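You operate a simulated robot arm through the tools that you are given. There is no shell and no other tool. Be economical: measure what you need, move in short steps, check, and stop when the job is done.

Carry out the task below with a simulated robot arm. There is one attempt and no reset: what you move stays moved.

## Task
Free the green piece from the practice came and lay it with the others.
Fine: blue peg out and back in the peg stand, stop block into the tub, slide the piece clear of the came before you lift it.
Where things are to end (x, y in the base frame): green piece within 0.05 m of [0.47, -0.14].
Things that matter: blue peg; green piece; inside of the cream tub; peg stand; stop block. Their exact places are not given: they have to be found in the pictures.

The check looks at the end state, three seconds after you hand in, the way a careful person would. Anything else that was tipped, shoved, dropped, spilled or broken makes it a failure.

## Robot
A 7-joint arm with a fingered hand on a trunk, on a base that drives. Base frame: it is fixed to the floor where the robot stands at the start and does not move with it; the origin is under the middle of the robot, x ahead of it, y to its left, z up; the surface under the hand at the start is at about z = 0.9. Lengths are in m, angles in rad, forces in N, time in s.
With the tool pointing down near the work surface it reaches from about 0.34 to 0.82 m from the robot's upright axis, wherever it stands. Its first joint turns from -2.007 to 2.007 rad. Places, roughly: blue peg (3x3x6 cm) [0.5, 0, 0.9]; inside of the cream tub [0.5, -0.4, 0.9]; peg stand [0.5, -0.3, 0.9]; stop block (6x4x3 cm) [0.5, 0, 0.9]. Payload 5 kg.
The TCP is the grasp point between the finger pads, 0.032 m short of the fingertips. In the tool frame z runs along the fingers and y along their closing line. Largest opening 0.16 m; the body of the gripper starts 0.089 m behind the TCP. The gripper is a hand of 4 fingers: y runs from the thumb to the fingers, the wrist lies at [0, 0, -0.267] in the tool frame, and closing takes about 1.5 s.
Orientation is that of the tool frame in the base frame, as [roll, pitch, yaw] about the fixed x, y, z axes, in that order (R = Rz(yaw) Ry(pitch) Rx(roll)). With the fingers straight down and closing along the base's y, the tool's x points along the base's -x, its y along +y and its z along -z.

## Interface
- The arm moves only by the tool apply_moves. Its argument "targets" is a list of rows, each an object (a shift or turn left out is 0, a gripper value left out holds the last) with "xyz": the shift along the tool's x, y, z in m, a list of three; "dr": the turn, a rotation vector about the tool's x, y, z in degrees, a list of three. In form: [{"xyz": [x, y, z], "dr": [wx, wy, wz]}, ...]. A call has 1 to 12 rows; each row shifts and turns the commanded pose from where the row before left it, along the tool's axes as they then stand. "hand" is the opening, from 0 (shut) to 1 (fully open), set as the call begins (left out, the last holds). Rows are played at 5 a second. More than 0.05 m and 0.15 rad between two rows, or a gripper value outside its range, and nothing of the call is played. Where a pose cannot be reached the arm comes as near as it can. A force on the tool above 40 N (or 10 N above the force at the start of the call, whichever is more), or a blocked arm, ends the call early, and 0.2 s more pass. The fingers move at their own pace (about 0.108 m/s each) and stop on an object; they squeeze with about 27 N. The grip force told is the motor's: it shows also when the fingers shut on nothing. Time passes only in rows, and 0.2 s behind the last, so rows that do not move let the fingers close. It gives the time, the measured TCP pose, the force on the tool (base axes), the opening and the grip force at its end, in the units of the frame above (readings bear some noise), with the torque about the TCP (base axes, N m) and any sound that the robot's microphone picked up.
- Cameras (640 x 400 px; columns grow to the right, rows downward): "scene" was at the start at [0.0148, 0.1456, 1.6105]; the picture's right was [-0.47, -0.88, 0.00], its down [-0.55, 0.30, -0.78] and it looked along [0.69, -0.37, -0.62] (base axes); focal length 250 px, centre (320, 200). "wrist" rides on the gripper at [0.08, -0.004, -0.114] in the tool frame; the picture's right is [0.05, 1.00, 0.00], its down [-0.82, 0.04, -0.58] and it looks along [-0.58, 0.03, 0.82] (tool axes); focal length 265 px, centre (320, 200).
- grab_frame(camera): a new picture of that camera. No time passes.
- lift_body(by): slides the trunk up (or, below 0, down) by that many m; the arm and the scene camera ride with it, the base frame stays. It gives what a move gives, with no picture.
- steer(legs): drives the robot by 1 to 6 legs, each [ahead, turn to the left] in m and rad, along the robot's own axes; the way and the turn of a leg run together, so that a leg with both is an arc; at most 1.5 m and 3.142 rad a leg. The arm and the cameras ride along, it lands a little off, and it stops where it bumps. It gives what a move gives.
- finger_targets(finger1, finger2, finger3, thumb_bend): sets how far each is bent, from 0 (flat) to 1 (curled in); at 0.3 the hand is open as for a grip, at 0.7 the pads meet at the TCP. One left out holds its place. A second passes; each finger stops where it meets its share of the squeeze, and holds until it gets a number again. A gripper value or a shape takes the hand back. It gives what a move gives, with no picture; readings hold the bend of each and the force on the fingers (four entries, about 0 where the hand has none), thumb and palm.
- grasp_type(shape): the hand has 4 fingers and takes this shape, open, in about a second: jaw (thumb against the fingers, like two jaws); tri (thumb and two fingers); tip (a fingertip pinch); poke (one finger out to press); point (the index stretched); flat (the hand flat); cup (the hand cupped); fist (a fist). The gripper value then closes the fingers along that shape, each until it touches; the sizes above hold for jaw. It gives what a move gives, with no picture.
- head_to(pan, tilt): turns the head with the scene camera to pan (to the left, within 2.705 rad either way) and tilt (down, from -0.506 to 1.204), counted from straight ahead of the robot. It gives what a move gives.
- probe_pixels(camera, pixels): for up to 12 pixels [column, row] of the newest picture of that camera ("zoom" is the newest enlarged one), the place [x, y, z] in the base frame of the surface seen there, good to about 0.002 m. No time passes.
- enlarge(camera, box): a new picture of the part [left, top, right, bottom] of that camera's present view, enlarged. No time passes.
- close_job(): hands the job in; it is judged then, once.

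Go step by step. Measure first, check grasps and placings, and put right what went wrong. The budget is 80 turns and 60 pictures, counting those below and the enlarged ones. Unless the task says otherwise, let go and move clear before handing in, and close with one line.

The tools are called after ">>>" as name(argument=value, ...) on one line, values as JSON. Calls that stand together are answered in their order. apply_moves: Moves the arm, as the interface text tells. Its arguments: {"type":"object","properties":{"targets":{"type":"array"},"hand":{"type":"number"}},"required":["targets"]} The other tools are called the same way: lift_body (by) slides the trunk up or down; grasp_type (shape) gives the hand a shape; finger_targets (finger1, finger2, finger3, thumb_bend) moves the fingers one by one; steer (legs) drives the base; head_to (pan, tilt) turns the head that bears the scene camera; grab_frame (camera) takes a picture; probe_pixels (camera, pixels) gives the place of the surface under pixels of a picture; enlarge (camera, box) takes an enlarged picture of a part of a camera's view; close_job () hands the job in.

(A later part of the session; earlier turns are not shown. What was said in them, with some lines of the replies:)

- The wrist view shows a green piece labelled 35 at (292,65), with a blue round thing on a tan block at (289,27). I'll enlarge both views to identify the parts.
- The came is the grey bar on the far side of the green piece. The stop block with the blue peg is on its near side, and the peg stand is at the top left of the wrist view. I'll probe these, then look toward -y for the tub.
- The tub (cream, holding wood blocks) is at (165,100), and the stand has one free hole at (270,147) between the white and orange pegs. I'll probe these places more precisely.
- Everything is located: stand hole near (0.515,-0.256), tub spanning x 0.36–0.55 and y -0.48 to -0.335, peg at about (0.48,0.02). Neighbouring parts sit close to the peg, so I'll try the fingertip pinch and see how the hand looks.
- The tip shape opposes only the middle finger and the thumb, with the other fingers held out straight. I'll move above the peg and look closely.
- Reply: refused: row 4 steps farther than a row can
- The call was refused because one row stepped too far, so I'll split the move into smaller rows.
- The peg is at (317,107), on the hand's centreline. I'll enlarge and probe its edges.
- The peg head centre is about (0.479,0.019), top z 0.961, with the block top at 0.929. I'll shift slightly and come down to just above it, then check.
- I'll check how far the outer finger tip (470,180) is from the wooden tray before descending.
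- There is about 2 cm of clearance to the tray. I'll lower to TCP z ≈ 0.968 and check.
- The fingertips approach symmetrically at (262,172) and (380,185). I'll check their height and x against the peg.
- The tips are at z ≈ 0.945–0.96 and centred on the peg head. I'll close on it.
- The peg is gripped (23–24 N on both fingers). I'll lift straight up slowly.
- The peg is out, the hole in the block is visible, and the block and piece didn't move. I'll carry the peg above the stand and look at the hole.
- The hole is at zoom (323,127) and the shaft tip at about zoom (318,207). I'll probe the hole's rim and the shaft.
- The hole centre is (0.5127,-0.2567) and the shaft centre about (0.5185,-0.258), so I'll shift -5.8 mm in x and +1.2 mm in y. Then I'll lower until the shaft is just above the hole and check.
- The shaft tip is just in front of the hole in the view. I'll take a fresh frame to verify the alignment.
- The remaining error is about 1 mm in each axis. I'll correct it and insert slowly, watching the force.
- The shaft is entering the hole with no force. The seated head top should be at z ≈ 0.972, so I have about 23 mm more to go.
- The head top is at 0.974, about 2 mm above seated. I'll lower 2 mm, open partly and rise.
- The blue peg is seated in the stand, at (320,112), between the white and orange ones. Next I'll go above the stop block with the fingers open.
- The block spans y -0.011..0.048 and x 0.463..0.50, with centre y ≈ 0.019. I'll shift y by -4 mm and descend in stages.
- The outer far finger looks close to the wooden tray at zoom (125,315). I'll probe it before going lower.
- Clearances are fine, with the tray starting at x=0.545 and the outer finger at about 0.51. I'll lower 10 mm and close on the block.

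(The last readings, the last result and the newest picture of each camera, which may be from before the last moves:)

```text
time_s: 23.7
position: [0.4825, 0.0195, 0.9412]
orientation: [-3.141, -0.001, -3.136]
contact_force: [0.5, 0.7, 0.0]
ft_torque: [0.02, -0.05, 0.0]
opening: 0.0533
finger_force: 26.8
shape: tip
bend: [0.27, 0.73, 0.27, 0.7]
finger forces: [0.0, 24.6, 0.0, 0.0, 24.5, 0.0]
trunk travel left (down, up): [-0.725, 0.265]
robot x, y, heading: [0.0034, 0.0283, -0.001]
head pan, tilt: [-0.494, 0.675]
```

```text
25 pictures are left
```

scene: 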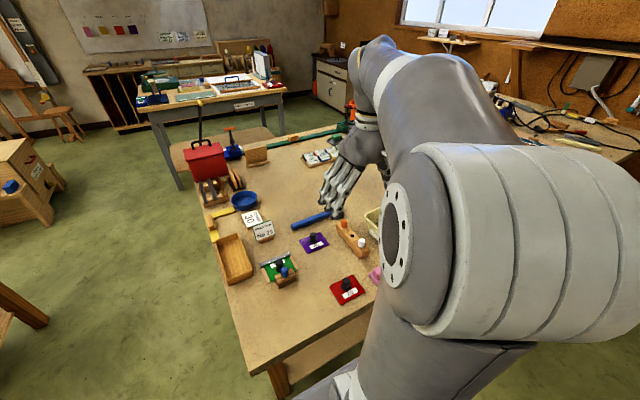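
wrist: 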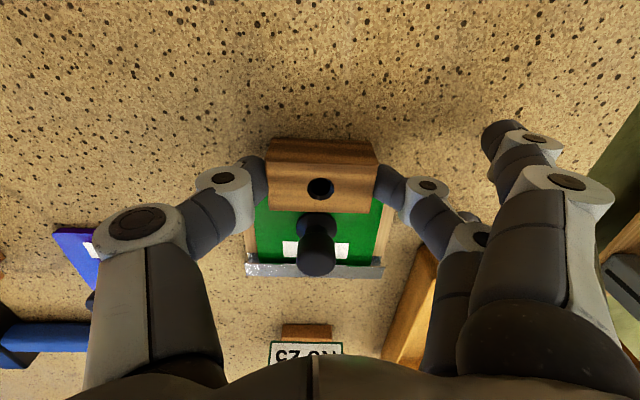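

The block is gripped squarely (24.5 N each side). I'll lift 2 cm and check that the piece stays put.

>>> apply_moves(targets=[{"xyz": [0, 0, -0.005]}, {"xyz": [0, 0, -0.007]}, {"xyz": [0, 0, -0.01]}, {"xyz": [0, 0, 0]}])

>>> enlarge(camera="scene", box=[230, 210, 340, 300])

```text
time_s: 24.7
position: [0.4819, 0.0193, 0.9615]
orientation: [-3.14, -0.001, -3.139]
contact_force: [0.8, 0.8, -0.6]
ft_torque: [-0.01, 0.0, 0.0]
opening: 0.0526
finger_force: 26.8
shape: tip
bend: [0.28, 0.73, 0.28, 0.7]
finger forces: [0.0, 24.5, 0.0, 0.0, 24.5, 0.1]
trunk travel left (down, up): [-0.725, 0.265]
robot x, y, heading: [0.002, 0.0256, 0.002]
head pan, tilt: [-0.494, 0.675]
```

```text
4.44 times, centred on (285, 255) of scene
```

zoom: 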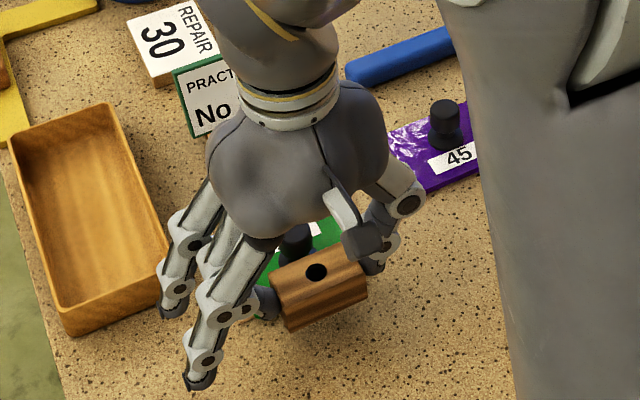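

The block came up clean and the green piece stayed flat. I'll raise to z ≈ 1.11 and carry it over the tub.

>>> apply_moves(targets=[{"xyz": [0, 0, -0.035]}, {"xyz": [0, 0, -0.04]}, {"xyz": [0, 0, -0.04]}, {"xyz": [0, 0, -0.035]}, {"xyz": [0, -0.045, 0]}, {"xyz": [0, -0.045, 0]}, {"xyz": [0, -0.045, 0]}, {"xyz": [0, -0.045, 0]}, {"xyz": [0, -0.045, 0]}, {"xyz": [0, -0.045, 0]}, {"xyz": [0, -0.045, 0]}])

>>> apply_moves(targets=[{"xyz": [0.01, -0.045, 0]}, {"xyz": [0.01, -0.045, 0]}, {"xyz": [0.01, -0.027, 0]}, {"xyz": [0, 0, 0]}])

>>> grab_frame(camera="wrist")

```text
time_s: 27.1
position: [0.4813, -0.2981, 1.1101]
orientation: [3.139, 0.0, -3.141]
contact_force: [0.6, -0.6, -1.2]
ft_torque: [0.03, 0.01, 0.01]
opening: 0.0533
finger_force: 26.9
shape: tip
bend: [0.28, 0.73, 0.28, 0.7]
finger forces: [0.0, 24.8, 0.1, 0.1, 24.7, 0.1]
trunk travel left (down, up): [-0.725, 0.265]
robot x, y, heading: [-0.0038, 0.0251, 0.004]
head pan, tilt: [-0.494, 0.675]
```

```text
time_s: 28.1
position: [0.4509, -0.4145, 1.1115]
orientation: [3.141, -0.001, -3.14]
contact_force: [-0.1, 0.2, -0.6]
ft_torque: [-0.01, 0.01, 0.0]
opening: 0.0531
finger_force: 27.0
shape: tip
bend: [0.28, 0.73, 0.28, 0.7]
finger forces: [0.1, 24.7, 0.0, 0.1, 24.7, 0.0]
trunk travel left (down, up): [-0.725, 0.265]
robot x, y, heading: [-0.0007, 0.0256, -0.002]
head pan, tilt: [-0.494, 0.675]
```

```text
23 pictures are left
```

wrist: 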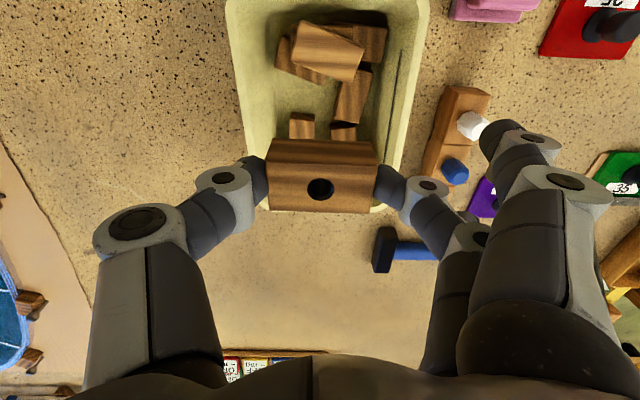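

The block is over the tub. I'll shift to y ≈ -0.395 so the outer fingers pass outside the tub wall, and lower partway to check clearances.

>>> apply_moves(targets=[{"xyz": [0, 0.0195, 0]}, {"xyz": [0, 0, 0.035]}, {"xyz": [0, 0, 0.035]}, {"xyz": [0, 0, 0.02]}, {"xyz": [0, 0, 0]}])

>>> grab_frame(camera="wrist")

>>> probe_pixels(camera="wrist", pixels=[[490, 145], [500, 165], [400, 190], [440, 215], [455, 240], [255, 175], [225, 195], [200, 220], [300, 130], [345, 130]])

```text
time_s: 29.3
position: [0.452, -0.3944, 1.0208]
orientation: [3.142, 0.0, -3.141]
contact_force: [1.0, 0.5, 0.0]
ft_torque: [0.02, -0.01, 0.04]
opening: 0.053
finger_force: 26.6
shape: tip
bend: [0.28, 0.73, 0.28, 0.7]
finger forces: [0.0, 24.6, 0.0, 0.1, 24.7, 0.0]
trunk travel left (down, up): [-0.725, 0.265]
robot x, y, heading: [0.0003, 0.0283, 0.002]
head pan, tilt: [-0.494, 0.675]
```

```text
22 pictures are left
```

wrist: 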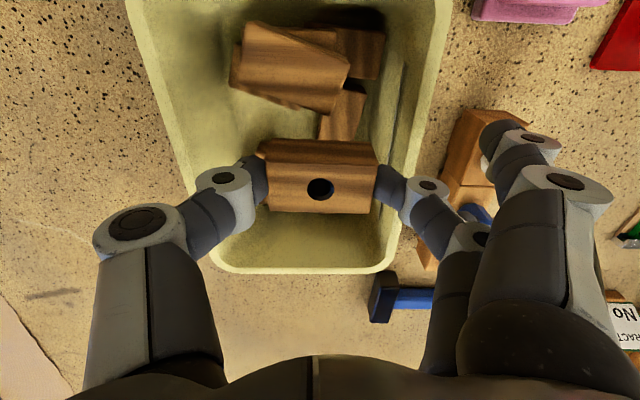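

```text
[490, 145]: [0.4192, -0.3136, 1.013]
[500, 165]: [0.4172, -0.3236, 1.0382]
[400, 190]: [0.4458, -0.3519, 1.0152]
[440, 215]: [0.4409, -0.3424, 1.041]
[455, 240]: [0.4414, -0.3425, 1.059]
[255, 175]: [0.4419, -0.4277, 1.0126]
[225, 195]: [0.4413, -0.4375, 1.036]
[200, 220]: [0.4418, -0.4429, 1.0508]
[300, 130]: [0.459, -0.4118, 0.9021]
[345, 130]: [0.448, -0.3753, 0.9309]
```

Clearances match: the outer finger is at y ≈ -0.314, outside the rim. I'll lower to TCP ≈ 0.988, then release while rising.

>>> apply_moves(targets=[{"xyz": [0, 0, 0.012]}, {"xyz": [0, 0, 0.012]}, {"xyz": [0, 0, 0.008]}, {"xyz": [0, 0, 0]}])

>>> enlarge(camera="wrist", box=[150, 60, 520, 290])

```text
time_s: 30.3
position: [0.4507, -0.3947, 0.9899]
orientation: [-3.141, -0.001, -3.141]
contact_force: [0.1, -2.2, 5.0]
ft_torque: [0.32, 0.0, -0.03]
opening: 0.0531
finger_force: 27.4
shape: tip
bend: [0.28, 0.73, 0.28, 0.7]
finger forces: [0.0, 31.6, 0.0, 0.0, 26.0, 0.1]
trunk travel left (down, up): [-0.725, 0.265]
robot x, y, heading: [-0.0024, 0.0271, -0.001]
head pan, tilt: [-0.494, 0.675]
```

```text
1.73 times, centred on (335, 175) of wrist
```

zoom: 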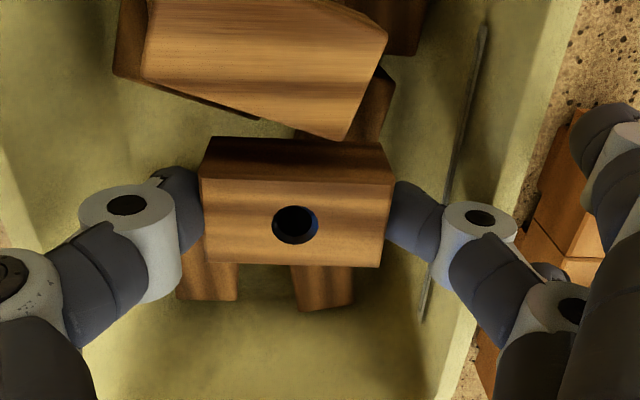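

There is a light contact of about 5 N, probably the middle finger on the rim. I'll back off 4 mm, shift inward slightly, then release.

>>> apply_moves(targets=[{"xyz": [0, -0.002, -0.004]}, {"xyz": [0, 0, 0]}])

```text
time_s: 30.9
position: [0.4512, -0.3956, 0.9933]
orientation: [3.141, 0.0, -3.139]
contact_force: [0.1, -0.1, -0.3]
ft_torque: [-0.02, -0.01, 0.01]
opening: 0.0528
finger_force: 27.0
shape: tip
bend: [0.28, 0.73, 0.28, 0.7]
finger forces: [0.1, 25.1, 0.1, 0.1, 25.2, 0.0]
trunk travel left (down, up): [-0.725, 0.265]
robot x, y, heading: [0.001, 0.0264, 0.005]
head pan, tilt: [-0.494, 0.675]
```

The contact is gone. I'll release with a small opening while rising.

>>> apply_moves(targets=[{"xyz": [0, 0, -0.003]}, {"xyz": [0, 0, -0.01]}, {"xyz": [0, 0, -0.025]}, {"xyz": [0, 0, -0.04]}, {"xyz": [0, 0, -0.04]}, {"xyz": [0, 0, 0]}], hand=0.42)

>>> grab_frame(camera="wrist")

```text
time_s: 32.3
position: [0.4507, -0.3961, 1.1103]
orientation: [3.14, 0.0, -3.139]
contact_force: [-0.1, -0.1, -0.8]
ft_torque: [0.0, -0.01, 0.01]
opening: 0.0666
finger_force: 0.1
shape: tip
bend: [0.01, 0.73, 0.01, 0.7]
finger forces: [0.1, 0.1, 0.0, 0.0, 0.0, 0.1]
trunk travel left (down, up): [-0.725, 0.265]
robot x, y, heading: [-0.0005, 0.0315, 0.001]
head pan, tilt: [-0.494, 0.675]
```

```text
20 pictures are left
```

wrist: 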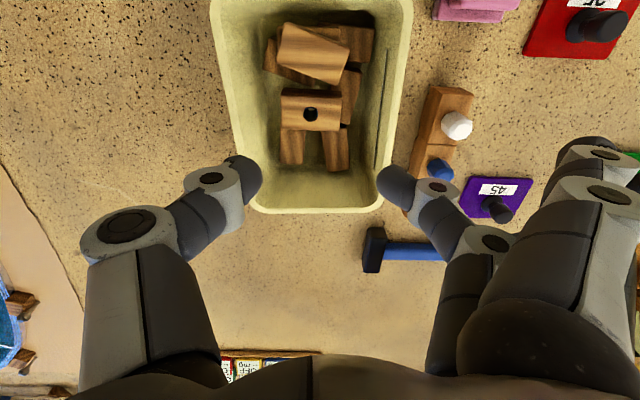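

The stop block lies in the tub at (310,108). Now for the green piece's knob: I'll move above it, yawing the hand about 34° so the outer fingers stay clear of the wooden tray.

>>> apply_moves(targets=[{"xyz": [0, 0.045, 0]}, {"xyz": [0, 0.045, 0]}, {"xyz": [0, 0.045, 0]}, {"xyz": [-0.01, 0.045, 0]}, {"xyz": [-0.01, 0.045, 0]}, {"xyz": [-0.01, 0.045, 0]}, {"xyz": [-0.01, 0.045, 0]}, {"xyz": [-0.01, 0.045, 0]}, {"xyz": [-0.01, 0.045, 0]}, {"xyz": [-0.015, 0.01, 0]}])

>>> apply_moves(targets=[{"dr": [0, 0, -8.5]}, {"dr": [0, 0, -8.5]}, {"dr": [0, 0, -8.5]}, {"dr": [0, 0, -8.5]}, {"xyz": [0, 0, 0.03]}, {"xyz": [0, 0, 0.03]}, {"xyz": [0, 0, 0]}])

>>> grab_frame(camera="wrist")

>>> enlarge(camera="wrist", box=[240, 110, 400, 250])

```text
time_s: 34.5
position: [0.5268, 0.021, 1.1111]
orientation: [3.14, 0.0, 3.14]
contact_force: [-1.0, 0.5, 0.6]
ft_torque: [0.0, -0.01, -0.03]
opening: 0.0665
finger_force: 0.1
shape: tip
bend: [0.01, 0.73, 0.01, 0.7]
finger forces: [0.0, 0.1, 0.0, 0.0, 0.0, 0.0]
trunk travel left (down, up): [-0.725, 0.265]
robot x, y, heading: [-0.0019, 0.027, -0.005]
head pan, tilt: [-0.494, 0.675]
```

```text
time_s: 36.1
position: [0.5288, 0.02, 1.051]
orientation: [-3.141, -0.001, -2.546]
contact_force: [1.2, 0.2, 0.4]
ft_torque: [0.0, 0.02, 0.04]
opening: 0.0665
finger_force: 0.1
shape: tip
bend: [0.01, 0.73, 0.01, 0.7]
finger forces: [0.1, 0.0, 0.0, 0.1, 0.0, 0.0]
trunk travel left (down, up): [-0.725, 0.265]
robot x, y, heading: [0.0015, 0.0242, 0.0]
head pan, tilt: [-0.494, 0.675]
```

```text
19 pictures are left
```

wrist: 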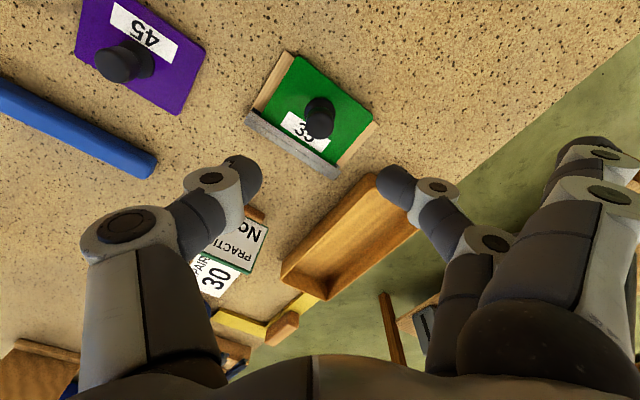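

```text
2.86 times, centred on (320, 180) of wrist
```

zoom: 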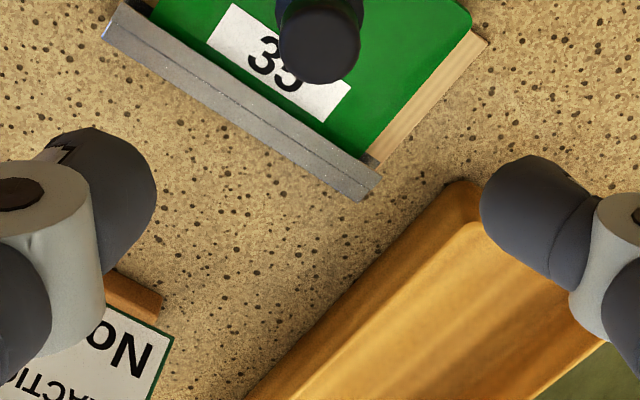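

Now I'll probe the knob, the plate corners, the tray rim and the sign.

>>> probe_pixels(camera="wrist", pixels=[[320, 118], [309, 123], [331, 123], [320, 133], [320, 110], [303, 60], [370, 118], [376, 178], [352, 195], [355, 215], [385, 185], [258, 222]])

```text
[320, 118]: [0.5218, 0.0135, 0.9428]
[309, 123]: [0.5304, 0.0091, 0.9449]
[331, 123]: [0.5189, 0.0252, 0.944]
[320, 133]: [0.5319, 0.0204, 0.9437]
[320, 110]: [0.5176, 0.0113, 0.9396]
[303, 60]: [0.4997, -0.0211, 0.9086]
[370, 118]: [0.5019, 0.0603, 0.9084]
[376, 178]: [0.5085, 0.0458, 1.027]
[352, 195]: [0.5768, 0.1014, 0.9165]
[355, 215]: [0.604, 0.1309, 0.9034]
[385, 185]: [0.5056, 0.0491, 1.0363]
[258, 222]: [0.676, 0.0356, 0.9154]
```

The knob centre is about (0.525,0.017) with its top at z 0.944. I'll shift +5 mm along tool x, come down to just above it and check.

>>> apply_moves(targets=[{"xyz": [0.0045, 0, 0.02]}, {"xyz": [0, 0, 0.03]}, {"xyz": [0, 0, 0.03]}, {"xyz": [0, 0, 0.01]}, {"xyz": [0, 0, 0]}])

>>> enlarge(camera="wrist", box=[210, 110, 430, 250])

>>> probe_pixels(camera="zoom", pixels=[[320, 200], [300, 190], [340, 190], [320, 160], [120, 200], [480, 200], [505, 220], [100, 190]])

```text
time_s: 37.3
position: [0.5236, 0.0186, 0.9602]
orientation: [-3.141, 0.001, -2.547]
contact_force: [0.0, 0.0, -0.2]
ft_torque: [0.0, -0.01, 0.01]
opening: 0.0668
finger_force: 0.1
shape: tip
bend: [0.01, 0.73, 0.01, 0.7]
finger forces: [0.1, 0.0, 0.1, 0.0, 0.0, 0.0]
trunk travel left (down, up): [-0.725, 0.265]
robot x, y, heading: [0.0024, 0.0292, -0.004]
head pan, tilt: [-0.494, 0.675]
```

```text
2.86 times, centred on (320, 180) of wrist
```

zoom: 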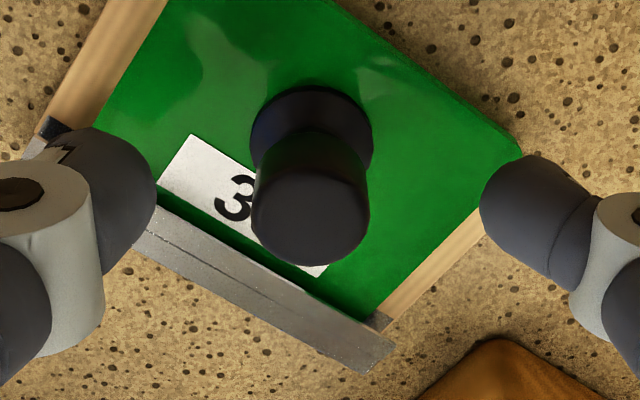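

```text
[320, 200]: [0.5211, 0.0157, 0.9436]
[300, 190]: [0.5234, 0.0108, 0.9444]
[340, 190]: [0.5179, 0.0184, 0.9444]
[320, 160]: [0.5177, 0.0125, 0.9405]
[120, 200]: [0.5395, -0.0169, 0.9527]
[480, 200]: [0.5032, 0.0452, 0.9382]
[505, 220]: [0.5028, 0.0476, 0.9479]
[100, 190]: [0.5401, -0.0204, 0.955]
```

The knob lies between the two tips. I'll lower 8 mm and close.

>>> apply_moves(targets=[{"xyz": [0, -0.001, 0.004]}, {"xyz": [0, 0, 0.004]}, {"xyz": [0, 0, 0]}])

>>> apply_moves(targets=[{"xyz": [0, 0, 0]}, {"xyz": [0, 0, 0]}, {"xyz": [0, 0, 0]}, {"xyz": [0, 0, 0]}, {"xyz": [0, 0, 0]}], hand=0)

>>> grab_frame(camera="wrist")

```text
time_s: 38.1
position: [0.5223, 0.0172, 0.9531]
orientation: [3.14, 0.0, -2.547]
contact_force: [-0.6, -1.2, 0.3]
ft_torque: [-0.02, -0.01, -0.01]
opening: 0.0668
finger_force: 0.0
shape: tip
bend: [0.01, 0.73, 0.01, 0.7]
finger forces: [0.1, 0.1, 0.1, 0.1, 0.1, 0.1]
trunk travel left (down, up): [-0.725, 0.265]
robot x, y, heading: [-0.0007, 0.0272, 0.003]
head pan, tilt: [-0.494, 0.675]
```

```text
time_s: 39.3
position: [0.5225, 0.0169, 0.954]
orientation: [-3.139, 0.0, -2.546]
contact_force: [0.7, -0.3, 0.2]
ft_torque: [0.0, 0.01, 0.03]
opening: 0.0177
finger_force: 17.9
shape: tip
bend: [0.27, 0.72, 0.27, 0.7]
finger forces: [0.1, 15.8, 0.0, 0.0, 14.9, 0.1]
trunk travel left (down, up): [-0.725, 0.265]
robot x, y, heading: [-0.0021, 0.0268, 0.002]
head pan, tilt: [-0.494, 0.675]
```

```text
16 pictures are left
```

wrist: 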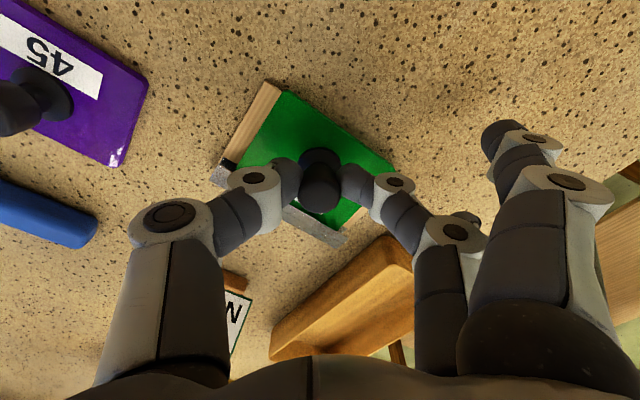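

The knob is gripped. I'll pull the piece straight along base -x (tool [0.828, 0.561]) in small steps, watching the force.

>>> apply_moves(targets=[{"xyz": [0, 0, 0]}, {"xyz": [0, 0, 0]}, {"xyz": [0.0041, 0.0028, 0]}, {"xyz": [0.0041, 0.0028, 0]}, {"xyz": [0.0041, 0.0028, 0]}, {"xyz": [0.0041, 0.0028, 0]}, {"xyz": [0.0041, 0.0028, 0]}, {"xyz": [0.0041, 0.0028, 0]}, {"xyz": [0, 0, 0]}])

>>> grab_frame(camera="wrist")

```text
time_s: 41.3
position: [0.4937, 0.0153, 0.954]
orientation: [3.14, 0.001, -2.548]
contact_force: [0.0, -0.4, 0.1]
ft_torque: [-0.01, 0.03, 0.01]
opening: 0.0179
finger_force: 17.7
shape: tip
bend: [0.28, 0.72, 0.28, 0.7]
finger forces: [0.0, 15.6, 0.1, 0.1, 14.9, 0.0]
trunk travel left (down, up): [-0.725, 0.265]
robot x, y, heading: [-0.0016, 0.0248, -0.003]
head pan, tilt: [-0.494, 0.675]
```

```text
15 pictures are left
```

wrist: 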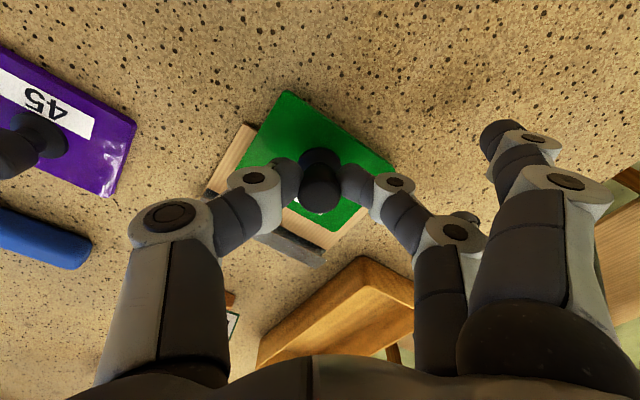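

The piece is sliding out and the came is left behind. I'll slide another 2.5 cm to be well clear, then lift.

>>> apply_moves(targets=[{"xyz": [0.0041, 0.0028, 0]}, {"xyz": [0.0041, 0.0028, 0]}, {"xyz": [0.0041, 0.0028, 0]}, {"xyz": [0.0041, 0.0028, 0]}, {"xyz": [0.0041, 0.0028, 0]}, {"xyz": [0, 0, 0]}, {"xyz": [0, 0, -0.005]}, {"xyz": [0, 0, -0.015]}, {"xyz": [0, 0, -0.03]}, {"xyz": [0, 0, -0.03]}, {"xyz": [0, 0, 0]}])

>>> grab_frame(camera="wrist")

>>> probe_pixels(camera="wrist", pixels=[[290, 95], [388, 165], [320, 180], [340, 222], [255, 160], [345, 140], [300, 130], [320, 195]])

```text
time_s: 43.7
position: [0.4694, 0.0167, 1.0331]
orientation: [-3.141, 0.0, -2.547]
contact_force: [-0.3, -0.1, -1.3]
ft_torque: [0.01, 0.02, 0.03]
opening: 0.0177
finger_force: 18.4
shape: tip
bend: [0.28, 0.72, 0.28, 0.7]
finger forces: [0.0, 15.6, 0.0, 0.1, 14.9, 0.1]
trunk travel left (down, up): [-0.725, 0.265]
robot x, y, heading: [-0.0019, 0.0288, -0.0]
head pan, tilt: [-0.494, 0.675]
```

```text
14 pictures are left
```

wrist: 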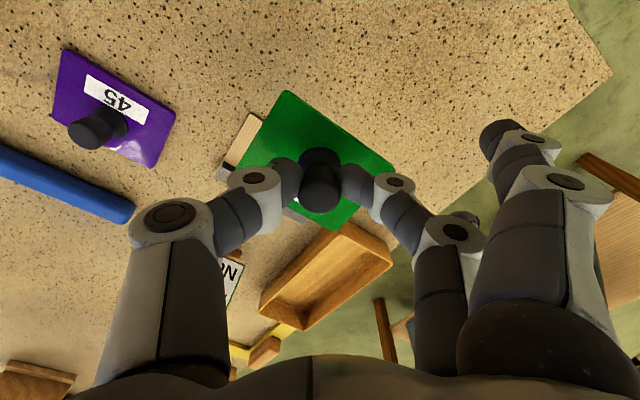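

```text
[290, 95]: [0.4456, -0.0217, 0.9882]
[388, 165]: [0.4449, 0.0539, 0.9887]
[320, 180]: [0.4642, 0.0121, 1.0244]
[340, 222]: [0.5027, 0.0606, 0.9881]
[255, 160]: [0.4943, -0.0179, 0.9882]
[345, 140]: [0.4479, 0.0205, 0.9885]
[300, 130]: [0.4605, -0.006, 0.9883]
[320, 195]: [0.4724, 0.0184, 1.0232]
```

The piece is lifted level and the came base stayed put. The plate centre is about (0.474,0.018), so I'll move by (-0.004,-0.158) to the target, staying high.

>>> apply_moves(targets=[{"xyz": [0.023, -0.0321, 0]}, {"xyz": [0.023, -0.0321, 0]}, {"xyz": [0.023, -0.0321, 0]}, {"xyz": [0.023, -0.0322, 0]}, {"xyz": [0, 0, 0.03]}, {"xyz": [0, 0, 0]}])

>>> grab_frame(camera="wrist")

>>> probe_pixels(camera="wrist", pixels=[[290, 95], [388, 165], [340, 222], [255, 160], [345, 140], [165, 215], [150, 250], [200, 215]])

```text
time_s: 45.1
position: [0.4636, -0.1404, 1.0035]
orientation: [3.142, 0.0, -2.547]
contact_force: [-0.2, 0.9, -1.8]
ft_torque: [-0.01, 0.03, 0.01]
opening: 0.0178
finger_force: 17.7
shape: tip
bend: [0.28, 0.72, 0.28, 0.7]
finger forces: [0.0, 15.7, 0.0, 0.0, 15.0, 0.0]
trunk travel left (down, up): [-0.725, 0.265]
robot x, y, heading: [-0.0008, 0.0284, -0.0]
head pan, tilt: [-0.494, 0.675]
```

```text
13 pictures are left
```

wrist: 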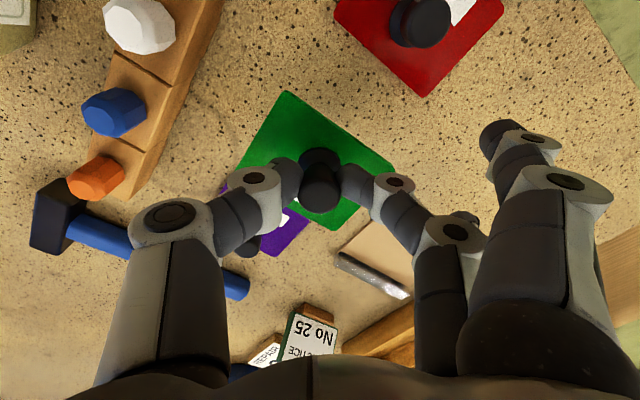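

```text
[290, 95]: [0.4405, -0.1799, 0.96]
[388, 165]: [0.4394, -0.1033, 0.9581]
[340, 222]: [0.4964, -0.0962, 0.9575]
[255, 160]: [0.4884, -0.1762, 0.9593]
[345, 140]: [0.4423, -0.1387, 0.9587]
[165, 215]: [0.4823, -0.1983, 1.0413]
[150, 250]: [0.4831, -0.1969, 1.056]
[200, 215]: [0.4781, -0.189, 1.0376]
```

The plate is centred at about (0.47,-0.14), clear of red and purple. I'll lower 50 mm, slowing toward contact.

>>> apply_moves(targets=[{"xyz": [0, 0, 0.02]}, {"xyz": [0, 0, 0.015]}, {"xyz": [0, 0, 0.008]}, {"xyz": [0, 0, 0.005]}, {"xyz": [0, 0, 0.003]}, {"xyz": [0, 0, 0]}])

>>> grab_frame(camera="wrist")

>>> probe_pixels(camera="wrist", pixels=[[290, 100], [385, 165], [345, 140], [270, 160], [340, 225], [265, 90]])

```text
time_s: 46.5
position: [0.4638, -0.1419, 0.9525]
orientation: [3.141, -0.001, -2.547]
contact_force: [0.5, -0.2, -1.1]
ft_torque: [-0.01, 0.02, 0.05]
opening: 0.0178
finger_force: 18.1
shape: tip
bend: [0.28, 0.72, 0.28, 0.7]
finger forces: [0.1, 15.6, 0.0, 0.1, 14.9, 0.0]
trunk travel left (down, up): [-0.725, 0.265]
robot x, y, heading: [0.0009, 0.0258, -0.001]
head pan, tilt: [-0.494, 0.675]
```

```text
12 pictures are left
```

wrist: 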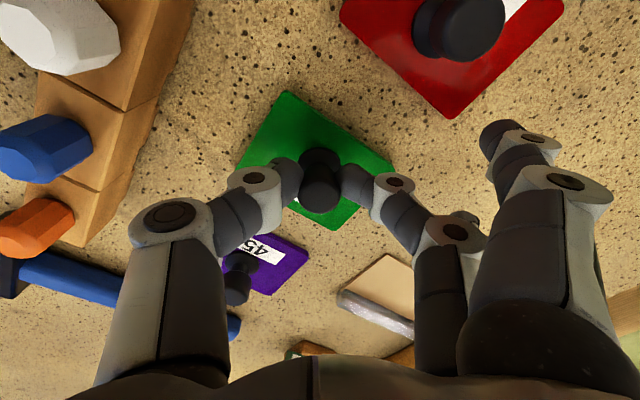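

```text
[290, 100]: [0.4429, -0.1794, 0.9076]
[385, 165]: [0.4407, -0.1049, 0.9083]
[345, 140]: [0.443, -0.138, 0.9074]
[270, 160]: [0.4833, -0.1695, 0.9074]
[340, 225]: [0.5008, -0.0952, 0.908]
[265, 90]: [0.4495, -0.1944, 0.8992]
```

The plate top is at 0.9076, about 2.5 mm above its resting height. I'll lower 2.5 mm, then release gently and rise.

>>> apply_moves(targets=[{"xyz": [0, 0, 0.0015]}, {"xyz": [0, 0, 0.001]}, {"xyz": [0, 0, 0]}])

>>> apply_moves(targets=[{"xyz": [0, 0, 0]}, {"xyz": [0, 0, 0]}, {"xyz": [0, 0, 0]}, {"xyz": [0, 0, -0.01]}, {"xyz": [0, 0, -0.03]}, {"xyz": [0, 0, -0.04]}, {"xyz": [0, 0, -0.04]}, {"xyz": [0, 0, -0.04]}, {"xyz": [0, 0, 0]}], hand=0.3)

>>> grab_frame(camera="wrist")

>>> grab_frame(camera="scene")

```text
time_s: 47.3
position: [0.4641, -0.1408, 0.951]
orientation: [-3.141, -0.001, -2.547]
contact_force: [0.2, -0.1, -0.9]
ft_torque: [0.03, 0.01, 0.02]
opening: 0.0177
finger_force: 18.5
shape: tip
bend: [0.28, 0.72, 0.28, 0.7]
finger forces: [0.0, 15.7, 0.0, 0.0, 15.2, 0.0]
trunk travel left (down, up): [-0.725, 0.265]
robot x, y, heading: [0.0002, 0.0261, 0.001]
head pan, tilt: [-0.494, 0.675]
```

```text
time_s: 49.3
position: [0.4665, -0.1413, 1.1133]
orientation: [-3.141, 0.001, -2.547]
contact_force: [0.3, -0.8, 1.5]
ft_torque: [0.01, -0.01, -0.01]
opening: 0.0479
finger_force: 0.0
shape: tip
bend: [0.01, 0.73, 0.01, 0.7]
finger forces: [0.0, 0.1, 0.1, 0.0, 0.1, 0.1]
trunk travel left (down, up): [-0.725, 0.265]
robot x, y, heading: [-0.0028, 0.0261, 0.003]
head pan, tilt: [-0.494, 0.675]
```

```text
11 pictures are left
```

wrist: 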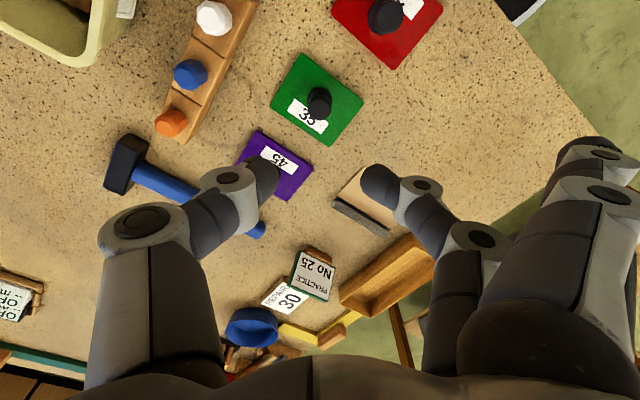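

```text
10 pictures are left
```

scene: 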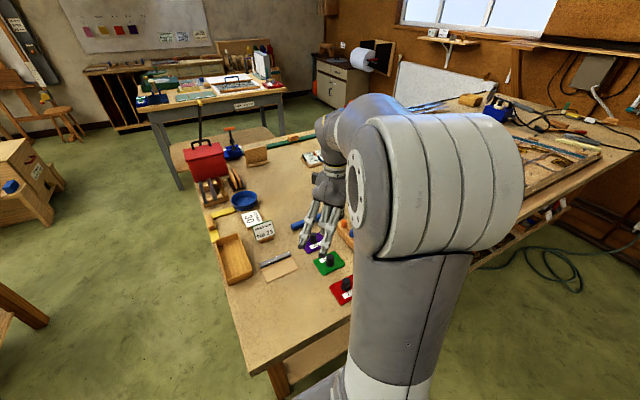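

The green piece lies between red and purple. I'll verify its position and the other parts.

>>> probe_pixels(camera="wrist", pixels=[[301, 57], [360, 98], [330, 142], [274, 105], [316, 90], [188, 70], [214, 15], [172, 120], [336, 203], [385, 232]])

>>> enlarge(camera="wrist", box=[140, 0, 440, 240])

```text
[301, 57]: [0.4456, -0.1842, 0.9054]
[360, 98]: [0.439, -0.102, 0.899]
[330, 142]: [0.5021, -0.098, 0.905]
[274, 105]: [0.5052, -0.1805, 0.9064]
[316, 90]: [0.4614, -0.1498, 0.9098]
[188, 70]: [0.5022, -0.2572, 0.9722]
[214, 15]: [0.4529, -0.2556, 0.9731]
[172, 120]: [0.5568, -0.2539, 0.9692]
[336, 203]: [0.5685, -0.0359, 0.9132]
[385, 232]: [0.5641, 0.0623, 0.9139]
```

```text
1.67 times, centred on (290, 120) of wrist
```

zoom: 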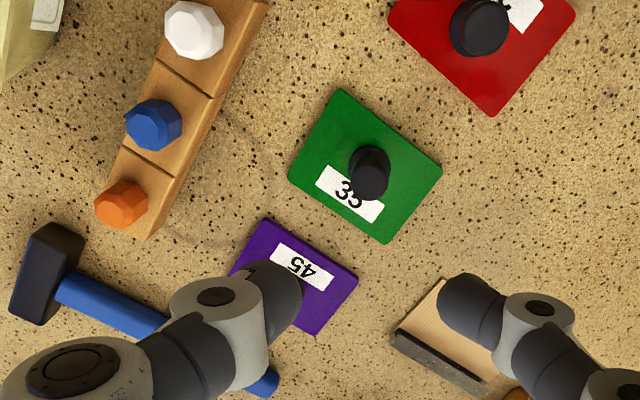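

The plate centre is about (0.472,-0.141), lying flat. The blue peg is seated, the stop block is in the tub, the came is where it was, and the hand is clear, so I'm handing in.

>>> close_job()

```text
The job is handed in.
```

The green piece was slid clear of the came before lifting and now lies flat at about (0.472, -0.141), with the blue peg back in the peg stand and the stop block in the tub; the middle finger touched the tub rim lightly (about 5 N) while placing the block, and nothing looked out of place afterwards.
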